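You operate a simulated robot arm through the tools that you are given. There is no shell and no other tool. Be economical: measure what you need, move in short steps, check, and stop when the job is done.

You are at the controls of a simulated robot arm. One attempt, no reset.

JOB
Print ribs across the middle of the board's clay with the texture roller.
Fine: seat the texture board on its bed, lock the board cam, roll, stand the roller back and free the cam. Where these are worked on the way, their far stop is far enough and under half their travel is too little: board cam. What is to be rubbed or washed off counts as gone when no trace of it is left.

Only the result counts: the job must be done as asked and must still hold three seconds after the hand-in. Knocking over, shifting, dropping, spilling or breaking anything else fails it.

ROBOT AND FRAMES
A 6-joint arm with a two-finger parallel gripper, fixed in place. Base frame: the origin is at the foot of the arm, x ahead of it, y to its left, z up; the work surface is at about z = 0.8. Units: m, rad, N and s.
With the tool pointing down near the work surface it reaches from about 0.34 to 0.76 m from the base axis. Its first joint turns from -1.152 to 1.152 rad. Payload 2.45 kg.
The TCP is the grasp point between the finger pads, 0.024 m short of the fingertips. In the tool frame z runs along the fingers and y along their closing line. Largest opening 0.068 m; finger width 0.017, thickness 0.01; the body of the gripper, 0.04 by 0.07 m, starts 0.041 m behind the TCP.
Orientation is told as [roll, pitch, yaw] about the base's x, y, z axes, in that order, counted from this pose: with the fingers straight down and closing along the base's y, the tool's x points along the base's -x, its y along +y and its z along -z.

CONTROLS
- The arm moves only by the tool step_arm. Its argument "moves" is a list of rows, each an object (a shift or turn left out is 0, a gripper value left out holds the last) with "angular": the turn, a rotation vector about the base's x, y, z in rad, a list of three; "travel": the shift along the base's x, y, z in m, a list of three; "fingers": the closure in counts, from 0 (fully open) to 255 (shut). In form: [{"angular": [wx, wy, wz], "travel": [tx, ty, tz], "fingers": fingers}, ...]. A call has 1 to 8 rows; each row shifts and turns the commanded pose from where the row before left it. A row lasts 0.2 s, in which the tool goes at most 0.05 m and 0.15 rad; a call with a longer step from one row to the next is refused whole, and so is a gripper value outside its range. A pose out of reach is approached as far as the arm can. The call stops where the force on the tool passes 90 N (or 10 N more than at its start, if that is more) or the arm is blocked; 0.2 s more then pass. Each finger travels about 0.108 m/s and halts on what it meets, pressing with about 39 N; the grip force reading is that of the motor and also rises with nothing between the fingers. The clock runs only during rows and for 0.2 s after the last one: add rows that do not move to give the fingers time. It gives the time, the measured TCP pose, the force on the tool (base axes), the opening and the grip force at its end, in the units of the frame above (readings bear some noise), with the torque about the TCP (base axes, N m) and any sound that the robot's microphone picked up.
- Cameras (640 x 400 px; columns grow to the right, rows downward): "scene" is fixed at [0.1746, 0.4179, 1.4659]; the picture's right is [-0.69, -0.72, 0.00], its down [-0.40, 0.39, -0.83] and it looks along [0.60, -0.57, -0.56] (base axes); focal length 351 px, centre (320, 200). "wrist" rides on the gripper at [0.084, 0.011, -0.075] in the tool frame; the picture's right is [-0.13, 0.99, 0.00], its down [-0.60, -0.08, -0.79] and it looks along [-0.79, -0.10, 0.61] (tool axes); focal length 251 px, centre (320, 200). There is no depth. A picture from a camera that has moved, and an enlarged one, comes with that camera's place and axes in the base frame and with its lens.
- get_image(camera): a new picture of that camera. The clock stands still meanwhile.
- inspect(camera, box): a new picture of the part [left, top, right, bottom] of that camera's present view, enlarged. The clock stands still meanwhile.
- hand_in(): hands the job in; it is judged then, once.

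Go step by step. Nothing tells you positions but the pictures and the camera data: compare them with the known pose of the tool, close in by small moves and look again before you grip or let go. The budget is 120 turns and 64 pictures, counting those below and the enlarged ones. Unless the task says otherwise, let go and move clear before handing in, and close with one line.

The tools are called after "Request:" as a command line: name --argument value ..., lists and objects as JSON in quotes. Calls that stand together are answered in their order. step_arm: Moves the arm, as the interface text tells. Its arguments: {"type":"object","properties":{"moves":{"type":"array"}},"required":["moves"]} The other tools are called the same way: get_image (camera) takes a picture; inspect (camera, box) takes an enlarged picture of a part of a camera's view; hand_in () hands the job in.

At the start:

```text
clock: 0.0
tool_pos: [0.5025, -0.0214, 1.2281]
tcp_rot: [-0.001, 0.0, 0.0]
ft_force: [0.3, -0.1, -0.9]
wrist_torque: [-0.01, 0.0, 0.0]
finger_gap: 0.068
gripper_force: 0.0
```

scene: 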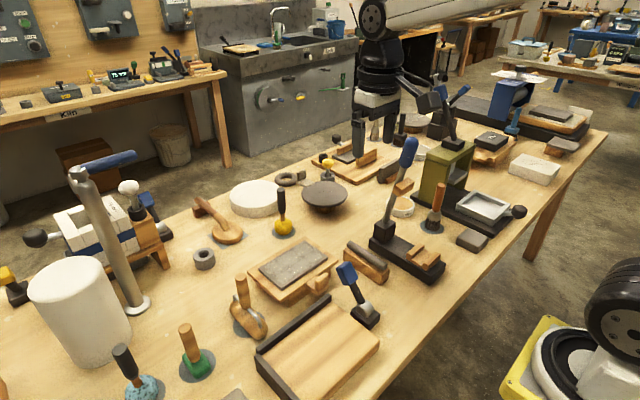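
wrist: 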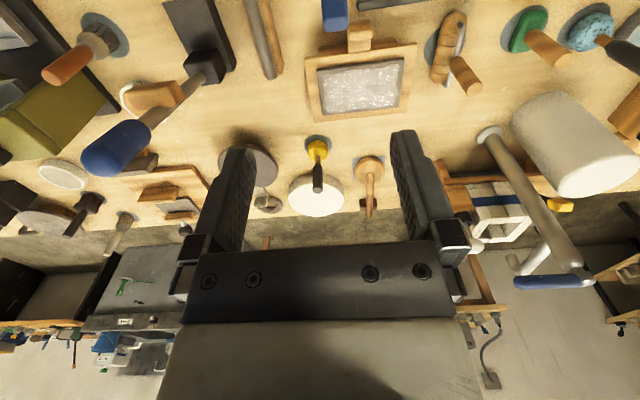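

I'll begin by looking at the near bench area, where the clay board, the dark-edged bed, the blue lever and some handled tools seem to be.

Request:
inspect --camera "scene" --box '[220, 220, 420, 400]'

Request:
inspect --camera "scene" --box '[300, 120, 560, 290]'

Request:
inspect --camera "scene" --box '[80, 160, 320, 400]'

```text
2.22 times, centred on (320, 310) of scene
camera zoom: at [0.1746, 0.4179, 1.4659], right [-0.69, -0.72, 0.0], down [-0.4, 0.39, -0.83], along [0.6, -0.57, -0.56], focal length 780 px, centre (320, -44)
```

zoom: 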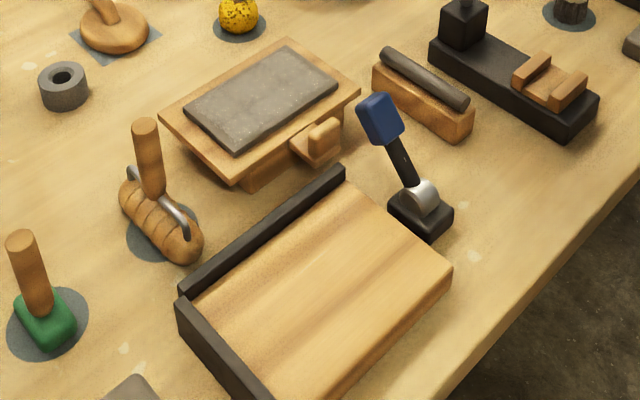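

```text
2.35 times, centred on (430, 205) of scene
camera zoom: at [0.1746, 0.4179, 1.4659], right [-0.69, -0.72, 0.0], down [-0.4, 0.39, -0.83], along [0.6, -0.57, -0.56], focal length 826 px, centre (61, 188)
```

zoom: 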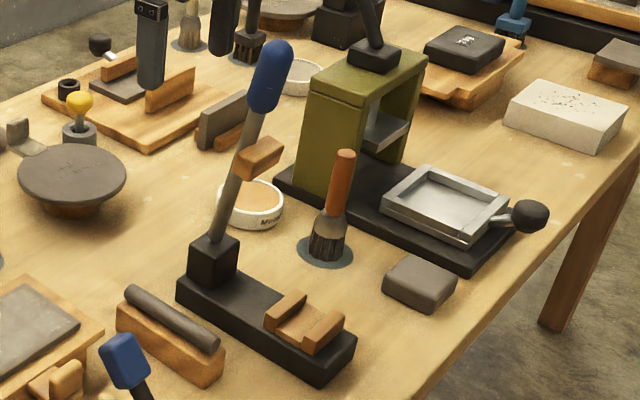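

```text
1.67 times, centred on (200, 280) of scene
camera zoom: at [0.1746, 0.4179, 1.4659], right [-0.69, -0.72, 0.0], down [-0.4, 0.39, -0.83], along [0.6, -0.57, -0.56], focal length 585 px, centre (520, 67)
```

zoom: 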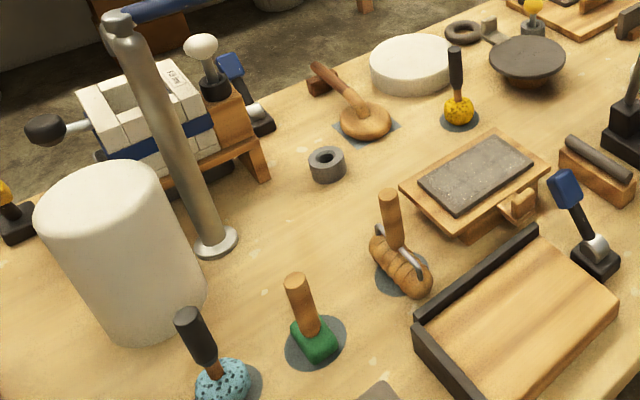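

The board (grey clay, tab at its -x edge) is near (0.66, 0.04). The bed with black stops at +x and +y spans about x 0.40–0.54, y 0.04–0.23. The cam is near (0.47, 0.0) and the ribbed roller near (0.6, 0.2). I'll zoom in tighter on each.

Request:
inspect --camera "scene" --box '[310, 250, 400, 340]'

Request:
inspect --camera "scene" --box '[215, 260, 285, 350]'

Request:
inspect --camera "scene" --box '[240, 230, 350, 310]'

Request:
inspect --camera "scene" --box '[240, 290, 400, 400]'

```text
4.44 times, centred on (355, 295) of scene
camera zoom: at [0.1746, 0.4179, 1.4659], right [-0.69, -0.72, 0.0], down [-0.4, 0.39, -0.83], along [0.6, -0.57, -0.56], focal length 1561 px, centre (164, -222)
```

zoom: 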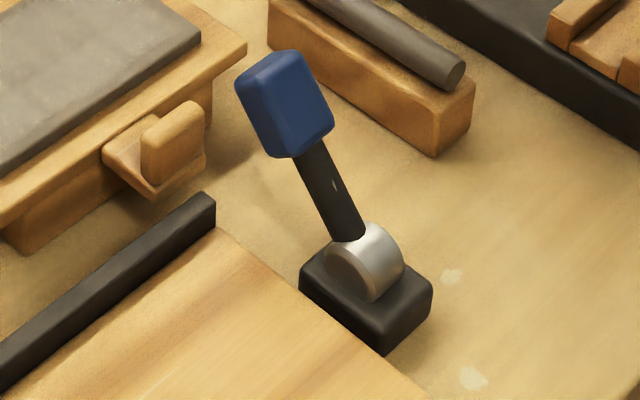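

```text
4.44 times, centred on (250, 305) of scene
camera zoom: at [0.1746, 0.4179, 1.4659], right [-0.69, -0.72, 0.0], down [-0.4, 0.39, -0.83], along [0.6, -0.57, -0.56], focal length 1561 px, centre (631, -267)
```

zoom: 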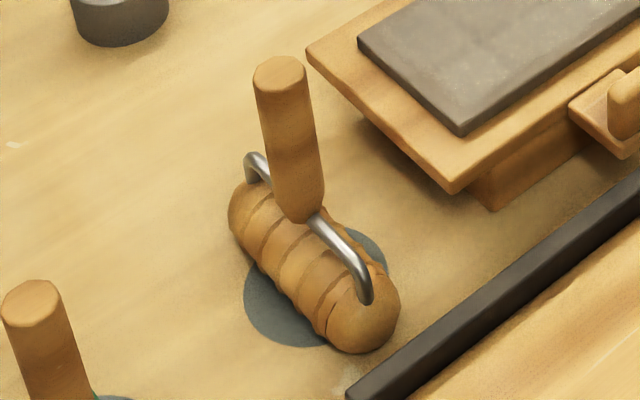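

```text
5.00 times, centred on (295, 270) of scene
camera zoom: at [0.1746, 0.4179, 1.4659], right [-0.69, -0.72, 0.0], down [-0.4, 0.39, -0.83], along [0.6, -0.57, -0.56], focal length 1756 px, centre (445, -150)
```

zoom: 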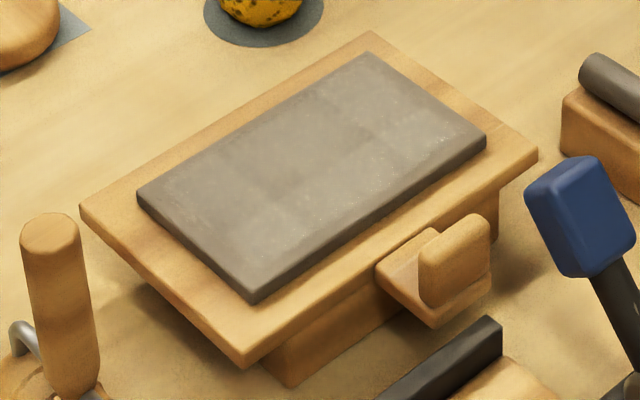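

```text
3.64 times, centred on (320, 345) of scene
camera zoom: at [0.1746, 0.4179, 1.4659], right [-0.69, -0.72, 0.0], down [-0.4, 0.39, -0.83], along [0.6, -0.57, -0.56], focal length 1277 px, centre (320, -327)
```

zoom: 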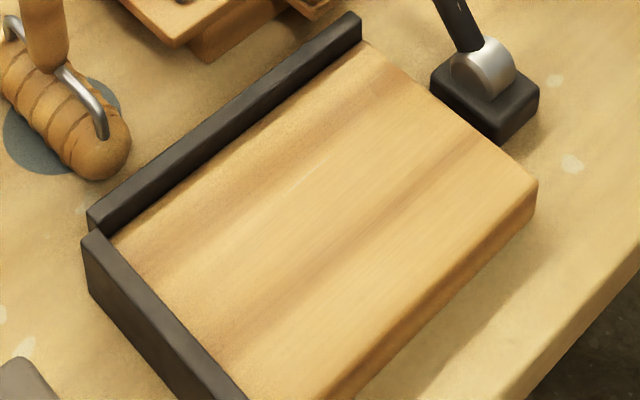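

The tab is a small upright plate, thin along x, so it needs a grip closing along x. I'll bring the wrist camera closer to get heights of the tab, board and cam.

Request:
step_arm --moves '[{"travel": [-0.012, 0.012, -0.045]}, {"travel": [-0.012, 0.012, -0.045]}, {"travel": [-0.012, 0.012, -0.045]}, {"travel": [-0.012, 0.012, -0.045]}, {"travel": [-0.012, 0.012, -0.045]}]'

Request:
get_image --camera "wrist"

```text
clock: 1.2
tool_pos: [0.4419, 0.0385, 0.9994]
tcp_rot: [-0.001, -0.003, 0.001]
ft_force: [-0.1, 0.5, 0.6]
wrist_torque: [-0.01, 0.03, 0.0]
finger_gap: 0.0682
gripper_force: 0.2
```

```text
54 pictures are left
camera wrist: at [0.3592, 0.0501, 1.0764], right [0.13, 0.99, 0.0], down [0.6, -0.08, 0.79], along [0.79, -0.1, -0.61], focal length 251 px, centre (320, 200)
```

wrist: 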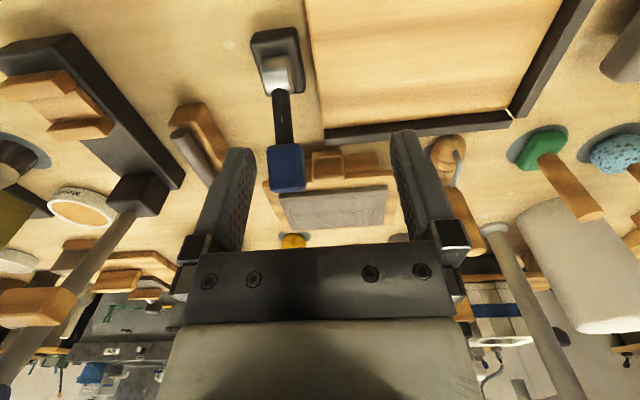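

Request:
inspect --camera "wrist" --box '[240, 20, 420, 240]'

```text
1.82 times, centred on (330, 130) of wrist
camera zoom: at [0.3592, 0.0501, 1.0764], right [0.13, 0.99, 0.0], down [0.6, -0.08, 0.79], along [0.79, -0.1, -0.61], focal length 457 px, centre (302, 327)
```

zoom: 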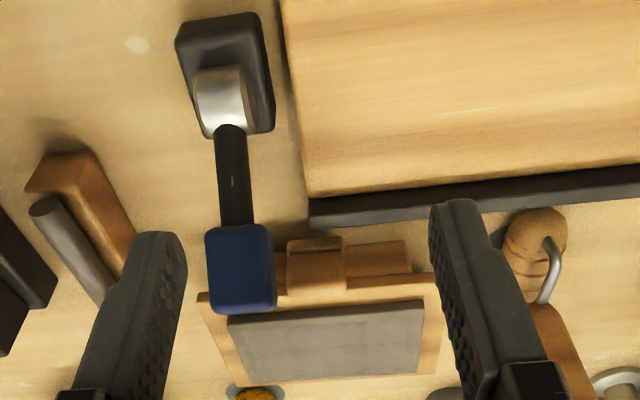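

The lever is in the y≈0 plane, its tip near (0.531, 0, 0.90). The tab plate's top is near (0.568, 0.034, 0.888), and the board should shift by about (-0.186, +0.096) onto the bed. I'll yaw the gripper 90° high above everything and move over the tab.

Request:
step_arm --moves '[{"angular": [0, 0, 0.1428], "travel": [0.014, 0, 0.005], "fingers": 150}, {"angular": [0, 0, 0.1428], "travel": [0.014, 0, 0]}, {"angular": [0, 0, 0.1428], "travel": [0.014, 0, 0]}, {"angular": [0, 0, 0.1428], "travel": [0.014, 0, 0]}, {"angular": [0, 0, 0.1428], "travel": [0.014, 0, 0]}, {"angular": [0, 0, 0.1428], "travel": [0.014, 0, 0]}, {"angular": [0, 0, 0.1428], "travel": [0.014, 0, 0]}, {"angular": [0, 0, 0.1428], "travel": [0.014, 0, 0]}]'

Request:
step_arm --moves '[{"angular": [0, 0, 0.1428], "travel": [0.006, 0.002, 0]}, {"angular": [0, 0, 0.1428], "travel": [0.005, 0.002, 0]}, {"angular": [0, 0, 0.1428], "travel": [0.003, 0, 0]}, {"travel": [0, 0, -0.03]}]'

Request:
get_image --camera "wrist"

```text
clock: 3.0
tool_pos: [0.5525, 0.0398, 1.0062]
tcp_rot: [0.0, -0.001, 1.146]
ft_force: [0.4, 0.4, -0.5]
wrist_torque: [-0.04, 0.02, 0.02]
finger_gap: 0.0279
gripper_force: 0.1
```

```text
clock: 4.0
tool_pos: [0.5685, 0.0431, 0.9785]
tcp_rot: [0.001, 0.002, 1.573]
ft_force: [0.3, -0.6, -0.9]
wrist_torque: [0.0, -0.02, 0.0]
finger_gap: 0.0278
gripper_force: 0.2
```

```text
52 pictures are left
camera wrist: at [0.5583, -0.0398, 1.0539], right [-0.99, 0.13, 0.0], down [0.08, 0.6, 0.79], along [0.1, 0.79, -0.61], focal length 251 px, centre (320, 200)
```

wrist: 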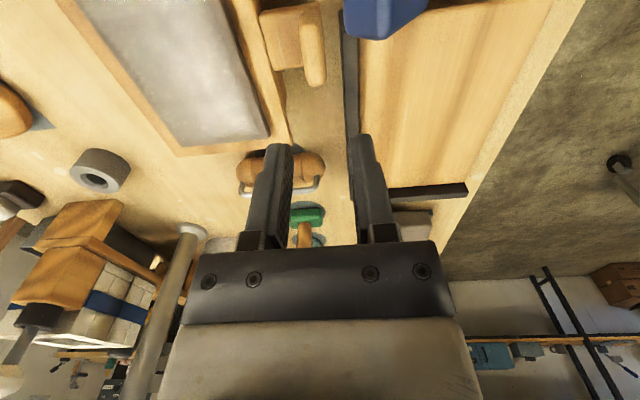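

The plate is centred near x 0.572. I'll shift slightly, descend to just above it, then check.

Request:
step_arm --moves '[{"travel": [0.0035, -0.005, -0.02]}, {"travel": [0, 0, -0.04]}, {"travel": [0, 0, 0]}]'

Request:
inspect --camera "wrist" --box '[200, 0, 440, 160]'

Request:
inspect --camera "scene" --box '[280, 230, 400, 320]'

```text
clock: 4.8
tool_pos: [0.5706, 0.0381, 0.9168]
tcp_rot: [0.001, 0.002, 1.572]
ft_force: [0.4, 0.1, -0.4]
wrist_torque: [0.02, -0.01, -0.01]
finger_gap: 0.0279
gripper_force: 0.0
```

```text
2.50 times, centred on (320, 80) of wrist
camera zoom: at [0.5605, -0.0458, 0.9935], right [-0.99, 0.13, 0.0], down [0.08, 0.6, 0.79], along [0.1, 0.79, -0.61], focal length 629 px, centre (320, 500)
```

zoom: 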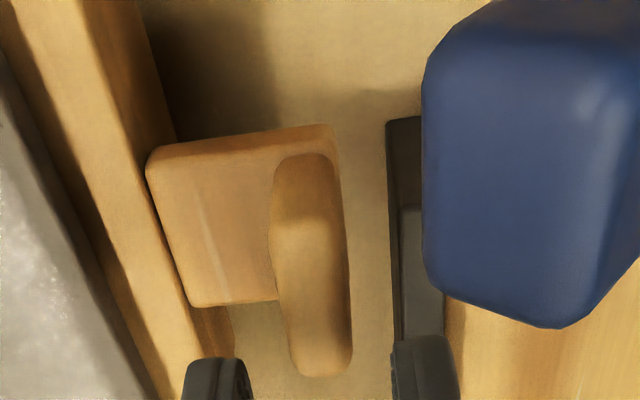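

```text
4.44 times, centred on (340, 275) of scene
camera zoom: at [0.1746, 0.4179, 1.4659], right [-0.69, -0.72, 0.0], down [-0.4, 0.39, -0.83], along [0.6, -0.57, -0.56], focal length 1561 px, centre (231, -133)
```

zoom: 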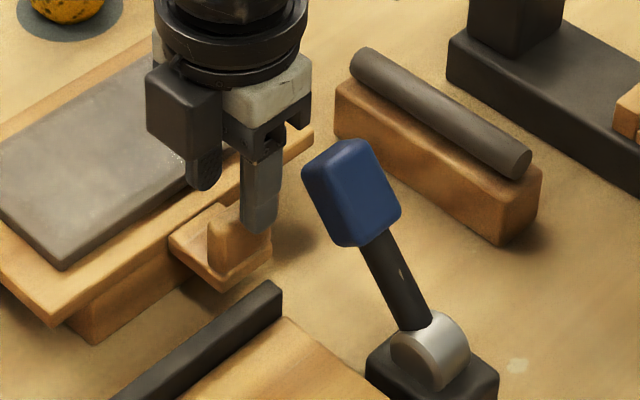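

Fingers straddle the plate and are clear of the lever. Descending the last 3 cm and closing.

Request:
step_arm --moves '[{"travel": [0, -0.003, -0.015]}, {"travel": [0, 0, -0.014]}, {"travel": [0, 0, 0]}, {"fingers": 255}, {"fingers": 255}, {"fingers": 255}]'

Request:
inspect --camera "scene" --box '[240, 220, 400, 320]'

```text
clock: 6.2
tool_pos: [0.5717, 0.0345, 0.8893]
tcp_rot: [-0.001, 0.001, 1.571]
ft_force: [-0.1, -0.4, 0.2]
wrist_torque: [0.06, 0.03, -0.03]
finger_gap: 0.0135
gripper_force: 33.5
```

```text
4.00 times, centred on (320, 270) of scene
camera zoom: at [0.1746, 0.4179, 1.4659], right [-0.69, -0.72, 0.0], down [-0.4, 0.39, -0.83], along [0.6, -0.57, -0.56], focal length 1405 px, centre (320, -80)
```

zoom: 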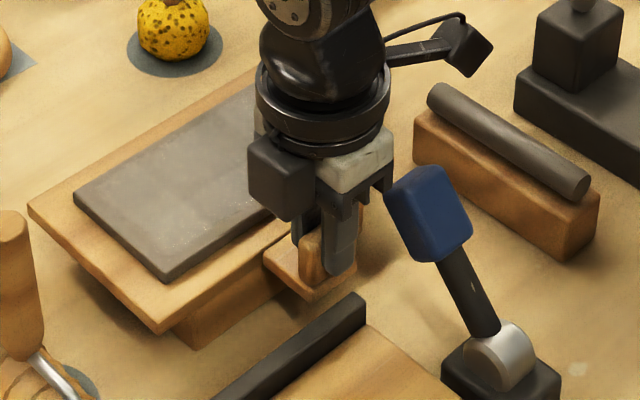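

Gripped at a 13.5 mm gap. Lifting gently.

Request:
step_arm --moves '[{"travel": [0, 0, 0.01]}, {"travel": [0, 0, 0.02]}, {"travel": [0, 0, 0.03]}, {"travel": [0, 0, 0.02]}, {"travel": [0, 0, 0]}]'

Request:
get_image --camera "scene"

```text
clock: 7.4
tool_pos: [0.5703, 0.0357, 0.9668]
tcp_rot: [-0.001, 0.002, 1.571]
ft_force: [0.2, 0.9, -3.6]
wrist_torque: [0.03, 0.39, -0.01]
finger_gap: 0.0137
gripper_force: 33.6
```

```text
48 pictures are left
```

scene: 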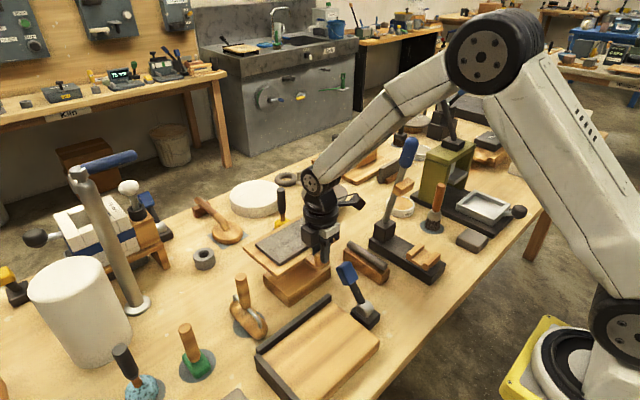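

Board is lifted and level. I'll raise it further to clear the lever and the roller's handle, then move -x first, then +y.

Request:
step_arm --moves '[{"travel": [0, 0, 0.03]}, {"travel": [0, 0, 0.025]}, {"travel": [-0.03, 0, 0]}, {"travel": [-0.035, 0, 0]}, {"travel": [-0.035, 0, 0]}, {"travel": [-0.035, 0, 0]}, {"travel": [-0.03, 0, 0]}, {"travel": [-0.015, 0.01, 0]}]'

Request:
step_arm --moves '[{"travel": [0, 0.025, 0]}, {"travel": [0, 0.03, 0]}, {"travel": [0, 0.02, 0]}, {"travel": [0, 0.005, -0.02]}, {"travel": [0, 0, -0.025]}, {"travel": [0, 0, 0]}]'

Request:
get_image --camera "scene"

Request:
get_image --camera "wrist"

```text
clock: 9.2
tool_pos: [0.3898, 0.0447, 1.0236]
tcp_rot: [0.001, 0.0, 1.571]
ft_force: [-0.2, -0.3, -3.7]
wrist_torque: [0.07, 0.36, -0.01]
finger_gap: 0.0138
gripper_force: 33.9
```

```text
clock: 10.6
tool_pos: [0.3898, 0.1244, 0.9792]
tcp_rot: [-0.001, 0.0, 1.569]
ft_force: [-0.7, 0.5, -4.6]
wrist_torque: [0.03, 0.41, 0.02]
finger_gap: 0.0139
gripper_force: 33.3
```

```text
47 pictures are left
```

scene: 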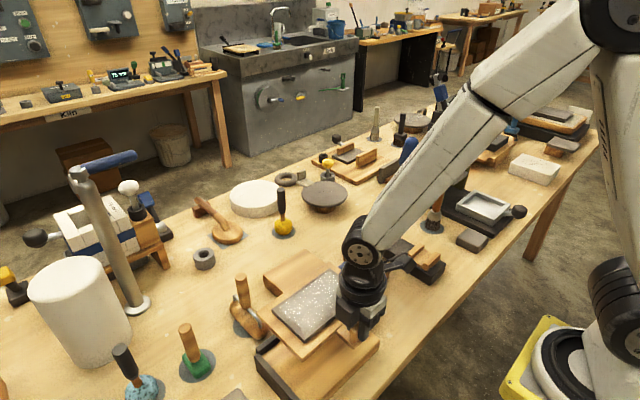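

```text
46 pictures are left
camera wrist: at [0.3806, 0.0408, 1.0555], right [-0.99, 0.13, 0.0], down [0.08, 0.6, 0.79], along [0.1, 0.79, -0.61], focal length 251 px, centre (320, 200)
```

wrist: 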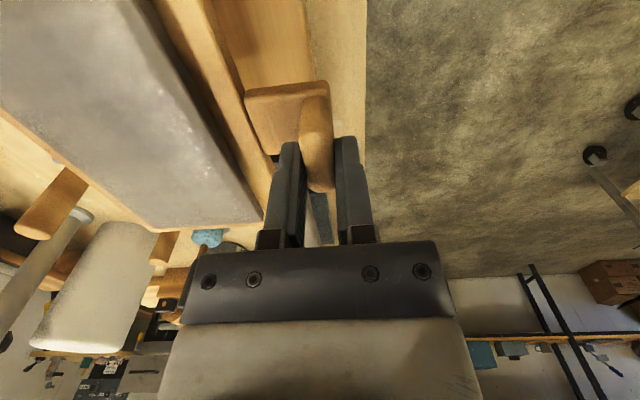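

The board hangs over the bed. I'll shift back a little, lower to just above the stops and look closely.

Request:
step_arm --moves '[{"travel": [-0.008, 0.001, -0.02]}, {"travel": [0, 0, -0.025]}, {"travel": [0, 0, -0.015]}, {"travel": [0, 0, 0]}]'

Request:
inspect --camera "scene" --box '[235, 280, 395, 400]'

```text
clock: 11.6
tool_pos: [0.3831, 0.1256, 0.9187]
tcp_rot: [0.0, 0.0, 1.571]
ft_force: [-0.5, 0.2, -4.0]
wrist_torque: [-0.01, 0.39, 0.0]
finger_gap: 0.0138
gripper_force: 34.5
```

```text
3.33 times, centred on (315, 340) of scene
camera zoom: at [0.1746, 0.418, 1.4659], right [-0.69, -0.72, 0.0], down [-0.4, 0.39, -0.83], along [0.6, -0.57, -0.56], focal length 1170 px, centre (337, -267)
```

zoom: 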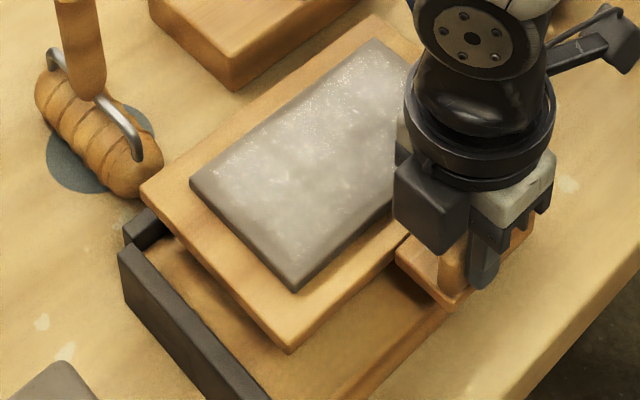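

Board's +x edge looks nearly over the back stop, so I'll back off 5 mm in x, add a little +y, and lower in small steps.

Request:
step_arm --moves '[{"travel": [-0.005, 0.002, 0]}, {"travel": [0, 0, -0.01]}, {"travel": [0, 0, -0.01]}, {"travel": [0, 0, -0.007]}, {"travel": [0, 0, 0]}]'

Request:
inspect --camera "scene" --box '[235, 280, 395, 400]'

```text
clock: 12.8
tool_pos: [0.3787, 0.129, 0.8922]
tcp_rot: [-0.002, -0.001, 1.571]
ft_force: [-2.8, -1.5, 3.0]
wrist_torque: [0.61, -0.69, 0.1]
finger_gap: 0.0145
gripper_force: 34.2
```

```text
3.33 times, centred on (315, 340) of scene
camera zoom: at [0.1744, 0.4179, 1.4659], right [-0.69, -0.72, 0.0], down [-0.4, 0.39, -0.83], along [0.6, -0.57, -0.56], focal length 1170 px, centre (337, -267)
```

zoom: 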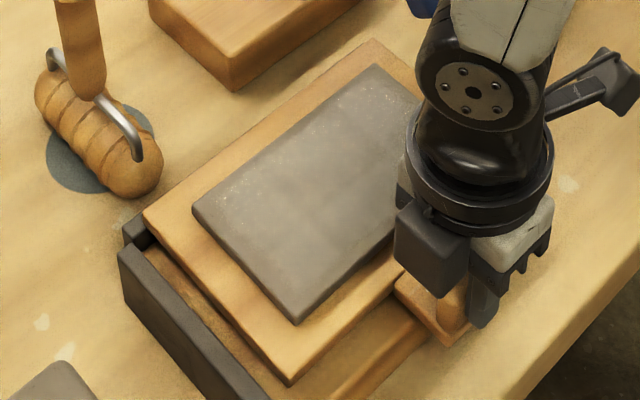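

Light contact on the back stop's top, so I'll lift a bit, move 7 mm more toward -x, and lower again.

Request:
step_arm --moves '[{"travel": [0, 0, 0.006]}, {"travel": [-0.007, 0.001, 0]}, {"travel": [0, 0, -0.007]}, {"travel": [0, 0, -0.005]}, {"travel": [0, 0, 0]}]'

Request:
inspect --camera "scene" --box '[235, 280, 395, 400]'

```text
clock: 14.0
tool_pos: [0.3713, 0.129, 0.8845]
tcp_rot: [-0.001, 0.0, 1.571]
ft_force: [-1.3, 0.1, -4.2]
wrist_torque: [0.01, 0.41, -0.01]
finger_gap: 0.0137
gripper_force: 33.8
```

```text
3.33 times, centred on (315, 340) of scene
camera zoom: at [0.1746, 0.418, 1.4659], right [-0.69, -0.72, 0.0], down [-0.4, 0.39, -0.83], along [0.6, -0.57, -0.56], focal length 1170 px, centre (337, -267)
```

zoom: 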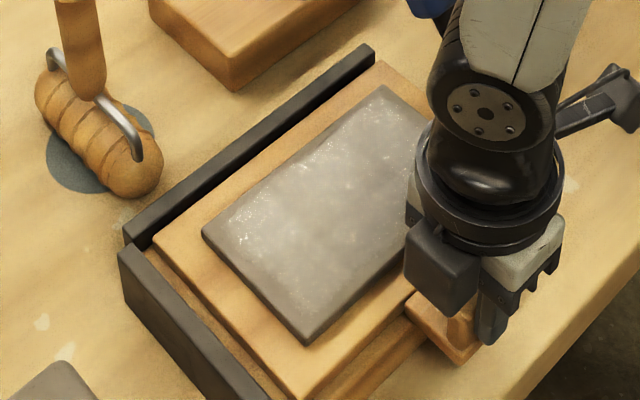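

Now it's free and inside both stops. Lowering to the bed in small steps.

Request:
step_arm --moves '[{"travel": [0, 0, -0.004]}, {"travel": [0, 0, -0.004]}, {"travel": [0, 0, 0]}]'

```text
clock: 14.8
tool_pos: [0.3726, 0.131, 0.8772]
tcp_rot: [-0.003, -0.002, 1.571]
ft_force: [-4.0, 0.5, 27.5]
wrist_torque: [0.03, -0.39, -0.08]
finger_gap: 0.0138
gripper_force: 33.4
```

On the bed floor. I'll ease the downforce and slide toward the +x stop, then the +y stop, watching the forces.

Request:
step_arm --moves '[{"travel": [0, 0, 0.002]}, {"travel": [0.002, 0, 0]}, {"travel": [0.002, 0, 0]}, {"travel": [0, 0, 0]}]'

Request:
step_arm --moves '[{"travel": [0, 0.002, 0]}, {"travel": [0, 0.002, 0]}, {"travel": [0, 0, 0]}]'

Request:
inspect --camera "scene" --box '[235, 280, 395, 400]'

```text
clock: 15.8
tool_pos: [0.3749, 0.1294, 0.8794]
tcp_rot: [-0.001, 0.0, 1.571]
ft_force: [0.1, -0.1, -4.0]
wrist_torque: [0.04, 0.39, 0.0]
finger_gap: 0.014
gripper_force: 33.6
```

```text
clock: 16.6
tool_pos: [0.3758, 0.1335, 0.8794]
tcp_rot: [-0.002, 0.0, 1.573]
ft_force: [1.0, -0.5, -3.9]
wrist_torque: [0.0, 0.42, -0.02]
finger_gap: 0.0141
gripper_force: 33.6
```

```text
3.33 times, centred on (315, 340) of scene
camera zoom: at [0.1746, 0.418, 1.4659], right [-0.69, -0.72, 0.0], down [-0.4, 0.39, -0.83], along [0.6, -0.57, -0.56], focal length 1170 px, centre (337, -267)
```

zoom: 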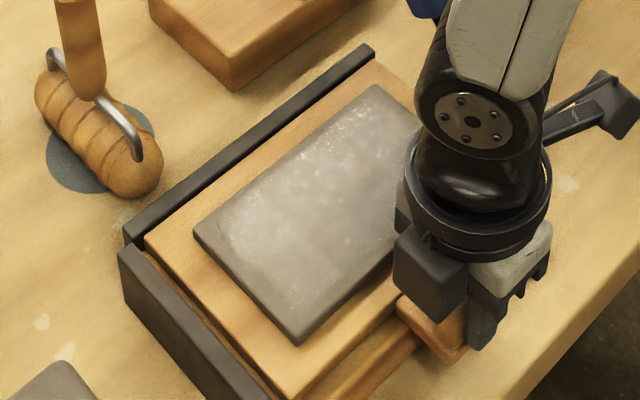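

Nearly flush. A few more millimetres each way until I feel the stops.

Request:
step_arm --moves '[{"travel": [0.0015, 0.002, 0]}, {"travel": [0, 0.002, 0]}, {"travel": [0, 0, 0]}]'

```text
clock: 17.4
tool_pos: [0.3762, 0.1357, 0.8789]
tcp_rot: [0.003, 0.003, 1.569]
ft_force: [-7.6, -3.6, -1.6]
wrist_torque: [0.07, 0.26, -0.01]
finger_gap: 0.014
gripper_force: 33.7
```

Both stops are touched. I'll ease back a hair, set it down and check before letting go.

Request:
step_arm --moves '[{"travel": [-0.001, 0, -0.001]}, {"travel": [0, 0, -0.001]}, {"travel": [0, 0, 0]}]'

Request:
inspect --camera "scene" --box '[235, 280, 395, 400]'

```text
clock: 18.2
tool_pos: [0.3758, 0.1376, 0.878]
tcp_rot: [0.001, 0.0, 1.571]
ft_force: [-15.9, -4.2, 26.7]
wrist_torque: [-0.06, 0.11, -0.11]
finger_gap: 0.0141
gripper_force: 33.9
```

```text
3.33 times, centred on (315, 340) of scene
camera zoom: at [0.1738, 0.4177, 1.4661], right [-0.69, -0.72, 0.0], down [-0.4, 0.39, -0.83], along [0.6, -0.57, -0.56], focal length 1170 px, centre (337, -267)
```

zoom: 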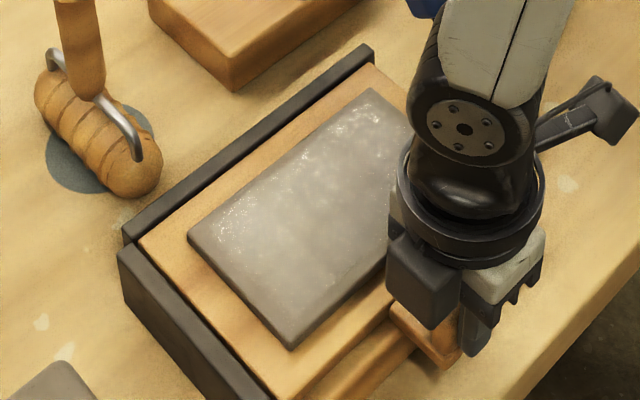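

Board sits flush in the corner. Opening a little and rising straight up.

Request:
step_arm --moves '[{"travel": [0, 0, 0.001], "fingers": 155}, {}, {"travel": [0, 0, 0.02]}, {"travel": [0, 0, 0.04]}, {"travel": [0, 0, 0.04]}, {"travel": [0, -0.02, 0.03]}]'

Request:
get_image --camera "scene"

Request:
get_image --camera "wrist"

```text
clock: 19.6
tool_pos: [0.3747, 0.1173, 1.0093]
tcp_rot: [0.002, 0.0, 1.572]
ft_force: [-0.1, -0.7, -0.4]
wrist_torque: [0.0, -0.03, 0.0]
finger_gap: 0.0269
gripper_force: 0.1
```

```text
40 pictures are left
```

scene: 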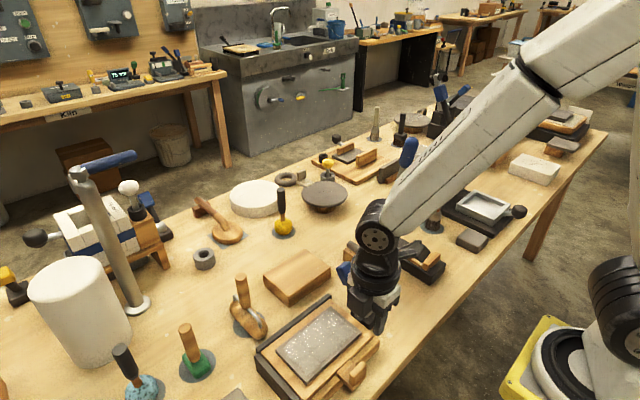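

```text
39 pictures are left
camera wrist: at [0.3655, 0.0333, 1.0857], right [-0.99, 0.13, 0.0], down [0.08, 0.6, 0.79], along [0.1, 0.79, -0.61], focal length 251 px, centre (320, 200)
```

wrist: 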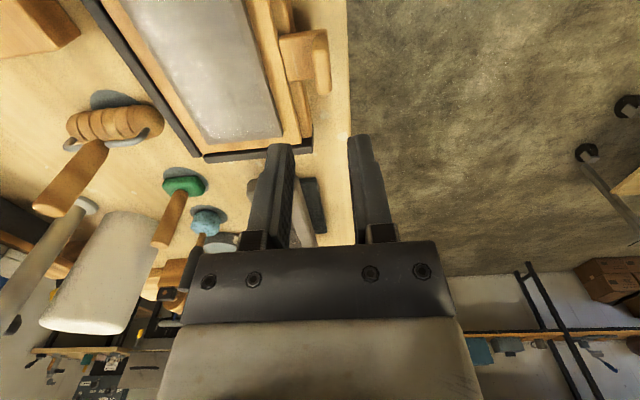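

The board is flush in its corner. Next I'll lock the cam: yaw back to neutral and go above the lever grip so the fingers can straddle it along y.

Request:
step_arm --moves '[{"angular": [0, 0, -0.1428], "travel": [0, -0.0108, 0.01], "fingers": 60}, {"angular": [0, 0, -0.1428], "travel": [0.0142, -0.0108, 0]}, {"angular": [0, 0, -0.1428], "travel": [0.0142, -0.0108, 0]}, {"angular": [0, 0, -0.1428], "travel": [0.0142, -0.0108, 0]}, {"angular": [0, 0, -0.1428], "travel": [0.0142, -0.0108, 0]}, {"angular": [0, 0, -0.1428], "travel": [0.0142, -0.0108, 0]}, {"angular": [0, 0, -0.1428], "travel": [0.0142, -0.0108, 0]}, {"angular": [0, 0, -0.1428], "travel": [0.0142, -0.0108, 0]}]'

Request:
step_arm --moves '[{"angular": [0, 0, -0.1428], "travel": [0.0142, -0.0108, 0]}, {"angular": [0, 0, -0.1428], "travel": [0.0142, -0.0108, 0]}, {"angular": [0, 0, -0.1428], "travel": [0.0142, -0.0108, 0]}, {"travel": [0.0142, 0, -0.045]}, {"travel": [0, 0, 0]}]'

Request:
get_image --camera "wrist"

Request:
inspect --camera "scene" --box '[280, 220, 440, 340]'

```text
clock: 21.4
tool_pos: [0.4757, 0.031, 1.0187]
tcp_rot: [0.001, 0.0, 0.427]
ft_force: [-0.6, -0.1, -0.2]
wrist_torque: [-0.03, 0.01, 0.02]
finger_gap: 0.0519
gripper_force: 0.0
```

```text
clock: 22.6
tool_pos: [0.5321, -0.0035, 0.9741]
tcp_rot: [0.0, 0.001, -0.002]
ft_force: [0.6, 0.6, -0.7]
wrist_torque: [0.01, -0.01, 0.03]
finger_gap: 0.0518
gripper_force: 0.0
```

```text
38 pictures are left
camera wrist: at [0.4493, 0.0085, 1.0503], right [0.13, 0.99, 0.0], down [0.6, -0.08, 0.79], along [0.79, -0.1, -0.61], focal length 251 px, centre (320, 200)
```

wrist: 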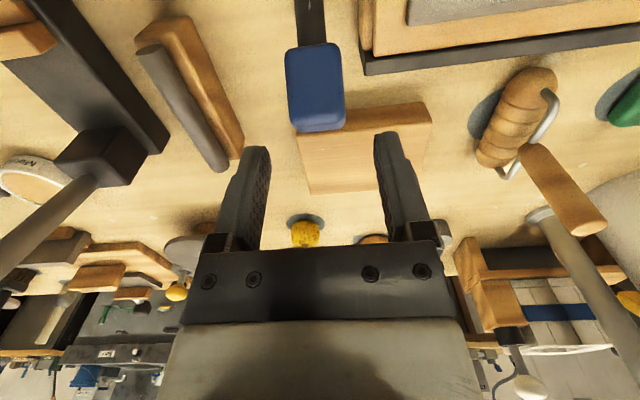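

```text
3.33 times, centred on (360, 280) of scene
camera zoom: at [0.1746, 0.4179, 1.4659], right [-0.69, -0.72, 0.0], down [-0.4, 0.39, -0.83], along [0.6, -0.57, -0.56], focal length 1170 px, centre (187, -67)
```

zoom: 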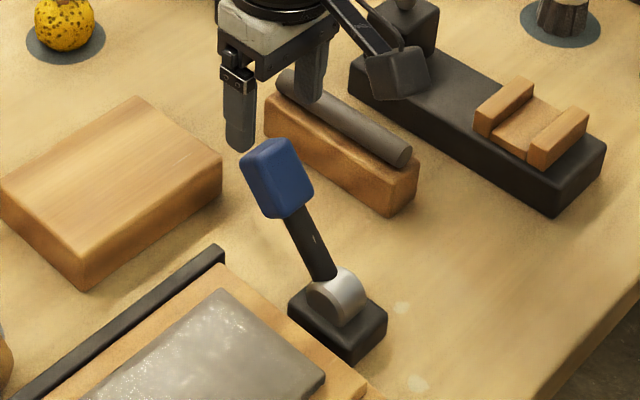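

The lever grip is centred between the fingers. Descend and close on it.

Request:
step_arm --moves '[{"travel": [0, 0, -0.03]}, {"travel": [0, 0, -0.03]}, {"travel": [0, 0, -0.01]}, {}, {"fingers": 255}, {}, {}]'

```text
clock: 24.2
tool_pos: [0.5335, -0.004, 0.9039]
tcp_rot: [0.001, -0.001, -0.002]
ft_force: [0.8, -36.7, -8.4]
wrist_torque: [-0.27, -0.51, 0.29]
finger_gap: 0.0396
gripper_force: 45.1
```

Off-centre contact: the lever sits slightly toward -y. Shifting to centre.

Request:
step_arm --moves '[{"travel": [0, -0.002, 0]}, {}, {}]'

```text
clock: 25.0
tool_pos: [0.5334, -0.0042, 0.9039]
tcp_rot: [0.0, 0.0, 0.0]
ft_force: [2.5, -23.6, -8.1]
wrist_torque: [0.01, -0.7, -0.02]
finger_gap: 0.0395
gripper_force: 45.2
```

Request:
step_arm --moves '[{"travel": [0, -0.003, 0]}, {"travel": [0, -0.001, 0.001]}, {}]'

Request:
inspect --camera "scene" --box '[280, 220, 440, 340]'

```text
clock: 25.8
tool_pos: [0.5333, -0.006, 0.9043]
tcp_rot: [0.003, 0.001, 0.001]
ft_force: [2.7, 30.1, -18.6]
wrist_torque: [0.04, -1.2, -0.16]
finger_gap: 0.0391
gripper_force: 44.8
```

```text
3.33 times, centred on (360, 280) of scene
camera zoom: at [0.1749, 0.4188, 1.4656], right [-0.69, -0.72, 0.0], down [-0.4, 0.39, -0.83], along [0.6, -0.57, -0.56], focal length 1170 px, centre (187, -67)
```

zoom: 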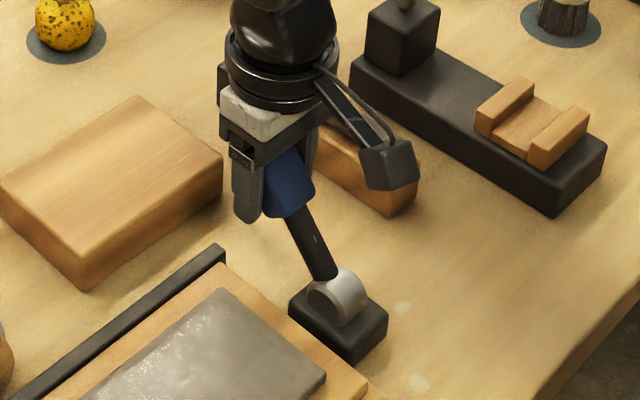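

Request:
step_arm --moves '[{"travel": [0, 0.002, -0.001]}, {"travel": [-0.0038, 0, 0.003]}, {"travel": [-0.0038, 0, 0.003]}, {}]'

```text
clock: 26.8
tool_pos: [0.5267, -0.0049, 0.9089]
tcp_rot: [0.0, -0.006, -0.001]
ft_force: [9.0, 25.8, -12.2]
wrist_torque: [0.08, -1.28, -0.14]
finger_gap: 0.0395
gripper_force: 44.9
```

It yields toward -x. Continue along the arc, trimming the y side load.

Request:
step_arm --moves '[{"travel": [-0.0068, 0.001, 0.0045]}, {"travel": [-0.0067, 0.001, 0.004]}, {"travel": [-0.0074, 0, 0.003]}, {"travel": [-0.0075, 0, 0.0027]}, {}]'

```text
clock: 28.0
tool_pos: [0.4984, -0.0057, 0.9253]
tcp_rot: [0.0, -0.007, 0.001]
ft_force: [14.9, -5.8, 4.9]
wrist_torque: [-0.15, -1.25, 0.02]
finger_gap: 0.0394
gripper_force: 45.6
```

Request:
step_arm --moves '[{"travel": [-0.0078, 0, 0.0018]}, {"travel": [-0.0078, 0, 0.0014]}, {"travel": [-0.0082, 0, 0.0003]}, {"travel": [-0.0082, 0, 0]}, {"travel": [-0.008, 0, -0.001]}, {"travel": [-0.008, 0, -0.0016]}, {}]'

```text
clock: 29.6
tool_pos: [0.4463, -0.0033, 0.9233]
tcp_rot: [0.001, 0.006, 0.002]
ft_force: [0.7, 0.0, 0.3]
wrist_torque: [-0.01, -0.01, 0.01]
finger_gap: 0.0
gripper_force: 23.4
```

The fingers slipped off the lever (gap 0). Looking at where the lever is.

Request:
inspect --camera "scene" --box '[280, 220, 440, 340]'

Request:
get_image --camera "wrist"

```text
3.33 times, centred on (360, 280) of scene
camera zoom: at [0.1745, 0.418, 1.4659], right [-0.69, -0.72, 0.0], down [-0.4, 0.39, -0.83], along [0.6, -0.57, -0.56], focal length 1170 px, centre (187, -67)
```

zoom: 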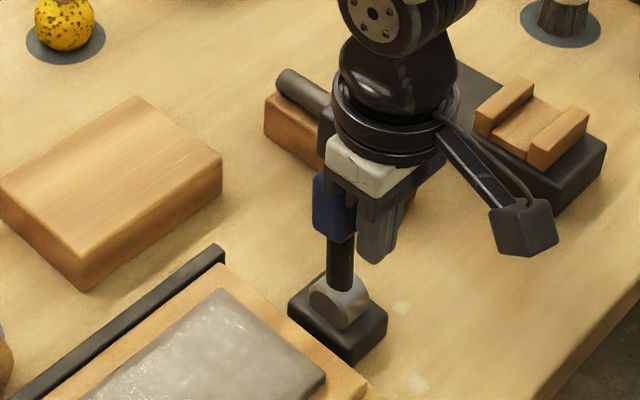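

```text
34 pictures are left
camera wrist: at [0.3632, 0.0077, 1.0001], right [0.13, 0.99, 0.0], down [0.61, -0.08, 0.79], along [0.78, -0.1, -0.61], focal length 251 px, centre (320, 200)
```

wrist: 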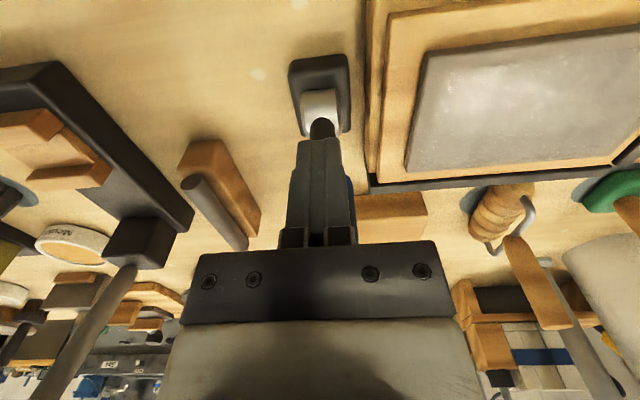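

The lever is now about upright. I'll rise, go around to its +x side, and push it onward with the closed fingers.

Request:
step_arm --moves '[{"travel": [-0.005, 0, 0.04]}, {"travel": [0, -0.001, 0.045]}, {"travel": [0.05, 0, 0]}, {"travel": [0.045, 0, 0]}, {"travel": [0, 0, -0.045]}, {"travel": [0, 0, -0.038]}, {}]'

Request:
inspect --camera "scene" --box '[280, 220, 440, 340]'

```text
clock: 31.2
tool_pos: [0.5383, -0.0044, 0.9253]
tcp_rot: [0.0, 0.0, 0.001]
ft_force: [0.1, -0.4, -0.2]
wrist_torque: [0.03, -0.03, 0.04]
finger_gap: 0.0
gripper_force: 23.8
```

```text
3.33 times, centred on (360, 280) of scene
camera zoom: at [0.1746, 0.4179, 1.4659], right [-0.69, -0.72, 0.0], down [-0.4, 0.39, -0.83], along [0.6, -0.57, -0.56], focal length 1170 px, centre (187, -67)
```

zoom: 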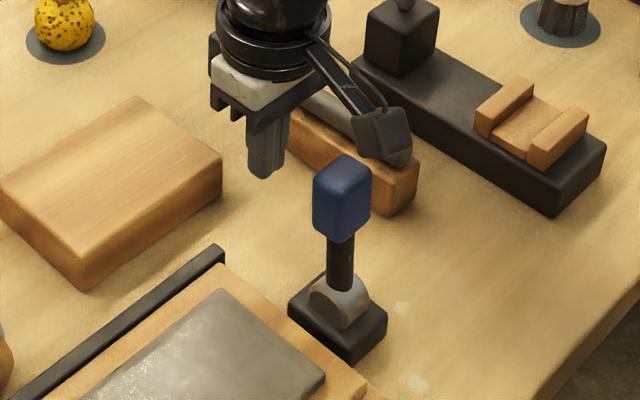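

Request:
step_arm --moves '[{"travel": [-0.03, 0, 0]}, {"travel": [-0.008, 0, 0]}, {"travel": [-0.006, 0, 0]}, {"travel": [-0.006, 0, 0]}, {}]'

```text
clock: 32.4
tool_pos: [0.4891, -0.0059, 0.9244]
tcp_rot: [0.0, 0.0, 0.0]
ft_force: [1.1, -1.1, -0.3]
wrist_torque: [-0.03, 0.0, -0.01]
finger_gap: 0.0
gripper_force: 23.2
```

Request:
step_arm --moves '[{"travel": [-0.008, 0, 0]}, {"travel": [-0.008, 0, -0.001]}, {"travel": [-0.008, 0, -0.002]}, {}]'

Request:
inspect --camera "scene" --box '[280, 220, 440, 340]'

```text
clock: 33.4
tool_pos: [0.464, -0.0061, 0.9242]
tcp_rot: [-0.001, 0.0, 0.0]
ft_force: [1.8, 0.5, 0.5]
wrist_torque: [0.0, 0.01, 0.02]
finger_gap: 0.0
gripper_force: 23.5
```

```text
3.33 times, centred on (360, 280) of scene
camera zoom: at [0.1746, 0.4179, 1.4659], right [-0.69, -0.72, 0.0], down [-0.4, 0.39, -0.83], along [0.6, -0.57, -0.56], focal length 1170 px, centre (187, -67)
```

zoom: 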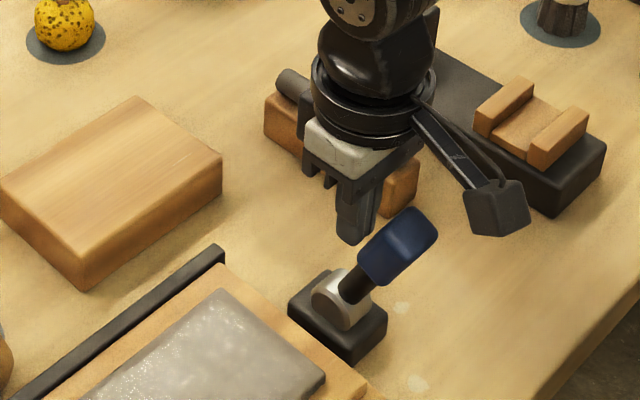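

Lever is past vertical on the -x side. Keep pushing until it stops.

Request:
step_arm --moves '[{"travel": [-0.008, 0, -0.003]}, {"travel": [-0.008, 0, -0.004]}, {"travel": [-0.008, 0, -0.005]}, {}]'

Request:
inspect --camera "scene" --box '[280, 220, 440, 340]'

```text
clock: 34.4
tool_pos: [0.443, -0.0042, 0.9126]
tcp_rot: [-0.001, -0.007, 0.0]
ft_force: [14.1, 0.7, 5.3]
wrist_torque: [-0.02, -0.2, -0.02]
finger_gap: 0.0
gripper_force: 23.0
```

```text
3.33 times, centred on (360, 280) of scene
camera zoom: at [0.1748, 0.4179, 1.4659], right [-0.69, -0.72, 0.0], down [-0.4, 0.39, -0.83], along [0.6, -0.57, -0.56], focal length 1170 px, centre (187, -67)
```

zoom: 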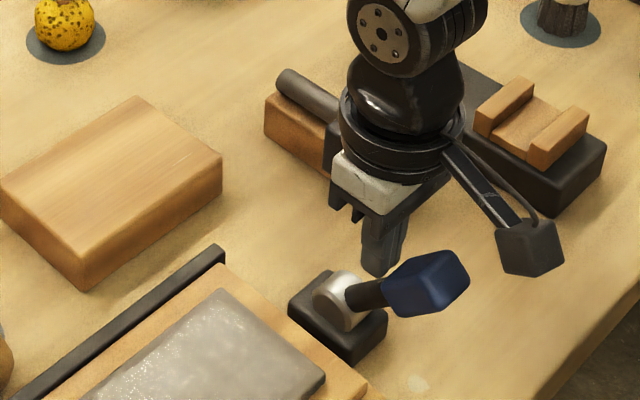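

Request:
step_arm --moves '[{"travel": [-0.005, 0, -0.004]}, {"travel": [-0.005, 0, -0.004]}, {}]'

Request:
inspect --camera "scene" --box '[280, 220, 440, 340]'

```text
clock: 35.2
tool_pos: [0.4418, -0.0047, 0.9082]
tcp_rot: [-0.001, -0.033, 0.001]
ft_force: [30.6, 2.1, 52.8]
wrist_torque: [0.05, -0.33, 0.03]
finger_gap: 0.0
gripper_force: 23.3
```

```text
3.33 times, centred on (360, 280) of scene
camera zoom: at [0.1746, 0.418, 1.4659], right [-0.69, -0.72, 0.0], down [-0.4, 0.39, -0.83], along [0.6, -0.57, -0.56], focal length 1170 px, centre (187, -67)
```

zoom: 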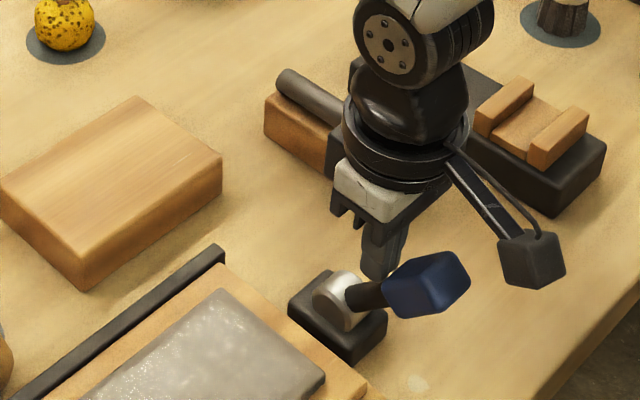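

The lever is hard against its far stop (cam locked). I'll back off, rise, and head for the roller handle, then check from above.

Request:
step_arm --moves '[{"travel": [0.008, 0, 0.008]}, {"travel": [0.005, 0, 0.045], "fingers": 60}, {"travel": [0, 0, 0.045]}, {"travel": [0.03, 0.025, 0.02]}, {"travel": [0.03, 0.03, 0]}, {"travel": [0.03, 0.03, 0]}, {"travel": [0.03, 0.03, 0]}, {"travel": [0.03, 0.03, 0]}]'

Request:
step_arm --moves '[{"travel": [0.016, 0.03, 0]}, {"travel": [0.0, 0.02, 0]}, {}]'

Request:
get_image --camera "wrist"

Request:
get_image --camera "scene"

```text
clock: 37.0
tool_pos: [0.5946, 0.1408, 1.0209]
tcp_rot: [-0.001, 0.0, -0.002]
ft_force: [-0.4, -0.9, 0.4]
wrist_torque: [-0.01, -0.01, -0.02]
finger_gap: 0.0521
gripper_force: 0.1
```

```text
clock: 37.8
tool_pos: [0.6109, 0.191, 1.0221]
tcp_rot: [-0.001, 0.001, 0.001]
ft_force: [0.2, 0.1, -0.4]
wrist_torque: [-0.01, 0.03, -0.02]
finger_gap: 0.052
gripper_force: 0.1
```

```text
29 pictures are left
camera wrist: at [0.527, 0.2036, 1.0975], right [0.13, 0.99, 0.0], down [0.6, -0.08, 0.79], along [0.79, -0.1, -0.61], focal length 251 px, centre (320, 200)
```

wrist: 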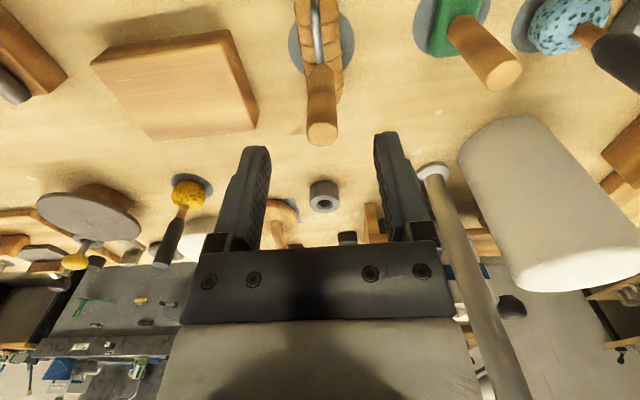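

```text
28 pictures are left
```

scene: 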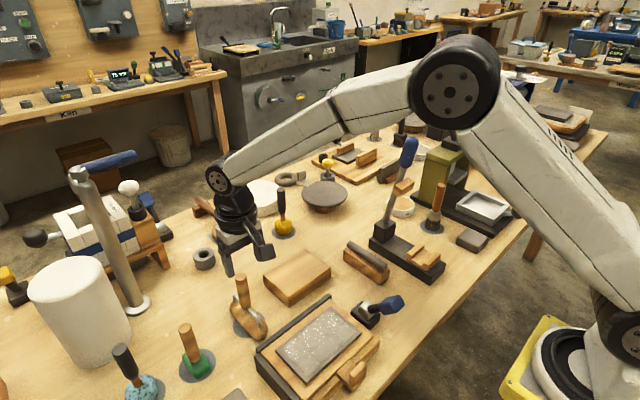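

Handle axis at about (0.642, 0.189), top z ≈ 0.942. Moving over it and down around the handle.

Request:
step_arm --moves '[{"travel": [0.031, -0.002, 0]}, {"travel": [0, 0, -0.04]}, {}]'

Request:
get_image --camera "wrist"

```text
clock: 38.6
tool_pos: [0.6402, 0.1916, 0.9823]
tcp_rot: [0.0, -0.001, 0.0]
ft_force: [0.2, -0.2, 0.4]
wrist_torque: [-0.05, 0.0, 0.0]
finger_gap: 0.0522
gripper_force: 0.1
```

```text
27 pictures are left
camera wrist: at [0.5564, 0.2027, 1.0582], right [0.13, 0.99, 0.0], down [0.6, -0.08, 0.79], along [0.79, -0.1, -0.61], focal length 251 px, centre (320, 200)
```

wrist: 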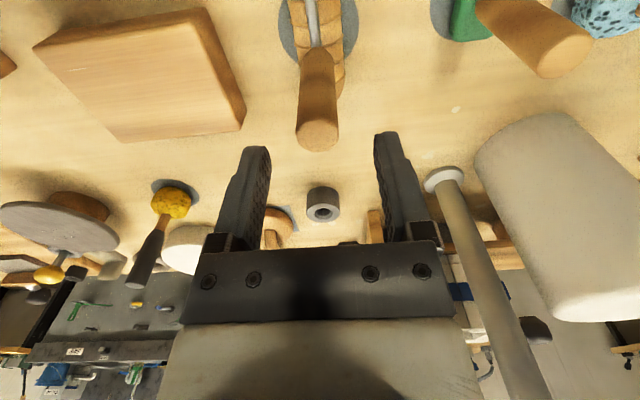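

Request:
step_arm --moves '[{"travel": [0.002, -0.001, -0.03]}, {"travel": [0, 0, -0.03]}, {"travel": [0, 0, -0.008]}, {}]'

Request:
inspect --camera "scene" --box '[190, 240, 310, 350]'

Request:
get_image --camera "wrist"

```text
clock: 39.6
tool_pos: [0.6416, 0.186, 0.9128]
tcp_rot: [0.001, 0.001, 0.0]
ft_force: [-0.5, -0.1, 0.7]
wrist_torque: [0.01, 0.02, -0.06]
finger_gap: 0.0519
gripper_force: 0.0
```

```text
3.64 times, centred on (250, 295) of scene
camera zoom: at [0.1746, 0.4179, 1.4659], right [-0.69, -0.72, 0.0], down [-0.4, 0.39, -0.83], along [0.6, -0.57, -0.56], focal length 1277 px, centre (574, -146)
```

zoom: 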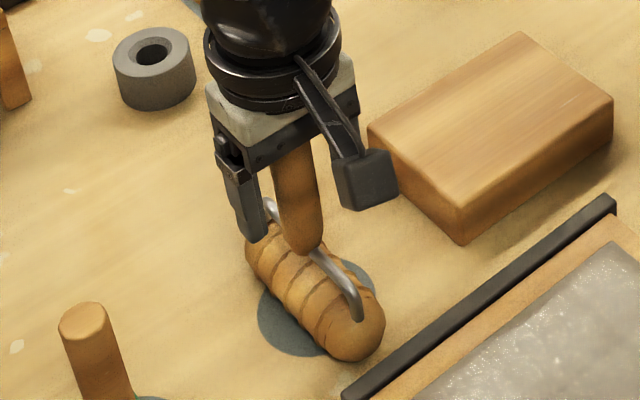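

```text
25 pictures are left
camera wrist: at [0.5575, 0.1988, 0.9888], right [0.13, 0.99, 0.0], down [0.6, -0.08, 0.79], along [0.79, -0.1, -0.61], focal length 251 px, centre (320, 200)
```

wrist: 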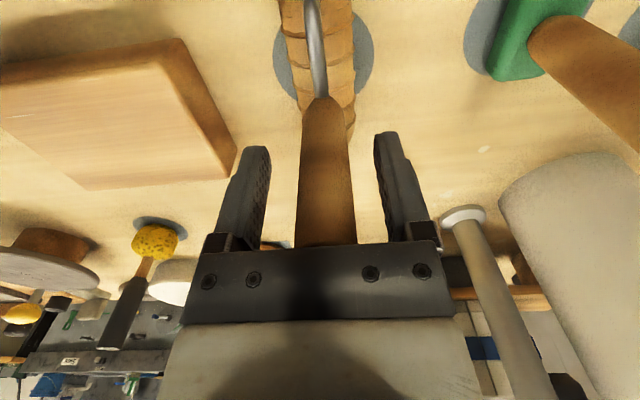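

Handle is centred between the fingers. Closing.

Request:
step_arm --moves '[{"fingers": 255}, {}, {}, {}]'

```text
clock: 40.6
tool_pos: [0.6417, 0.1879, 0.9116]
tcp_rot: [-0.001, -0.001, -0.002]
ft_force: [1.4, -0.6, -0.5]
wrist_torque: [-0.01, -0.11, -0.04]
finger_gap: 0.0237
gripper_force: 39.3
```

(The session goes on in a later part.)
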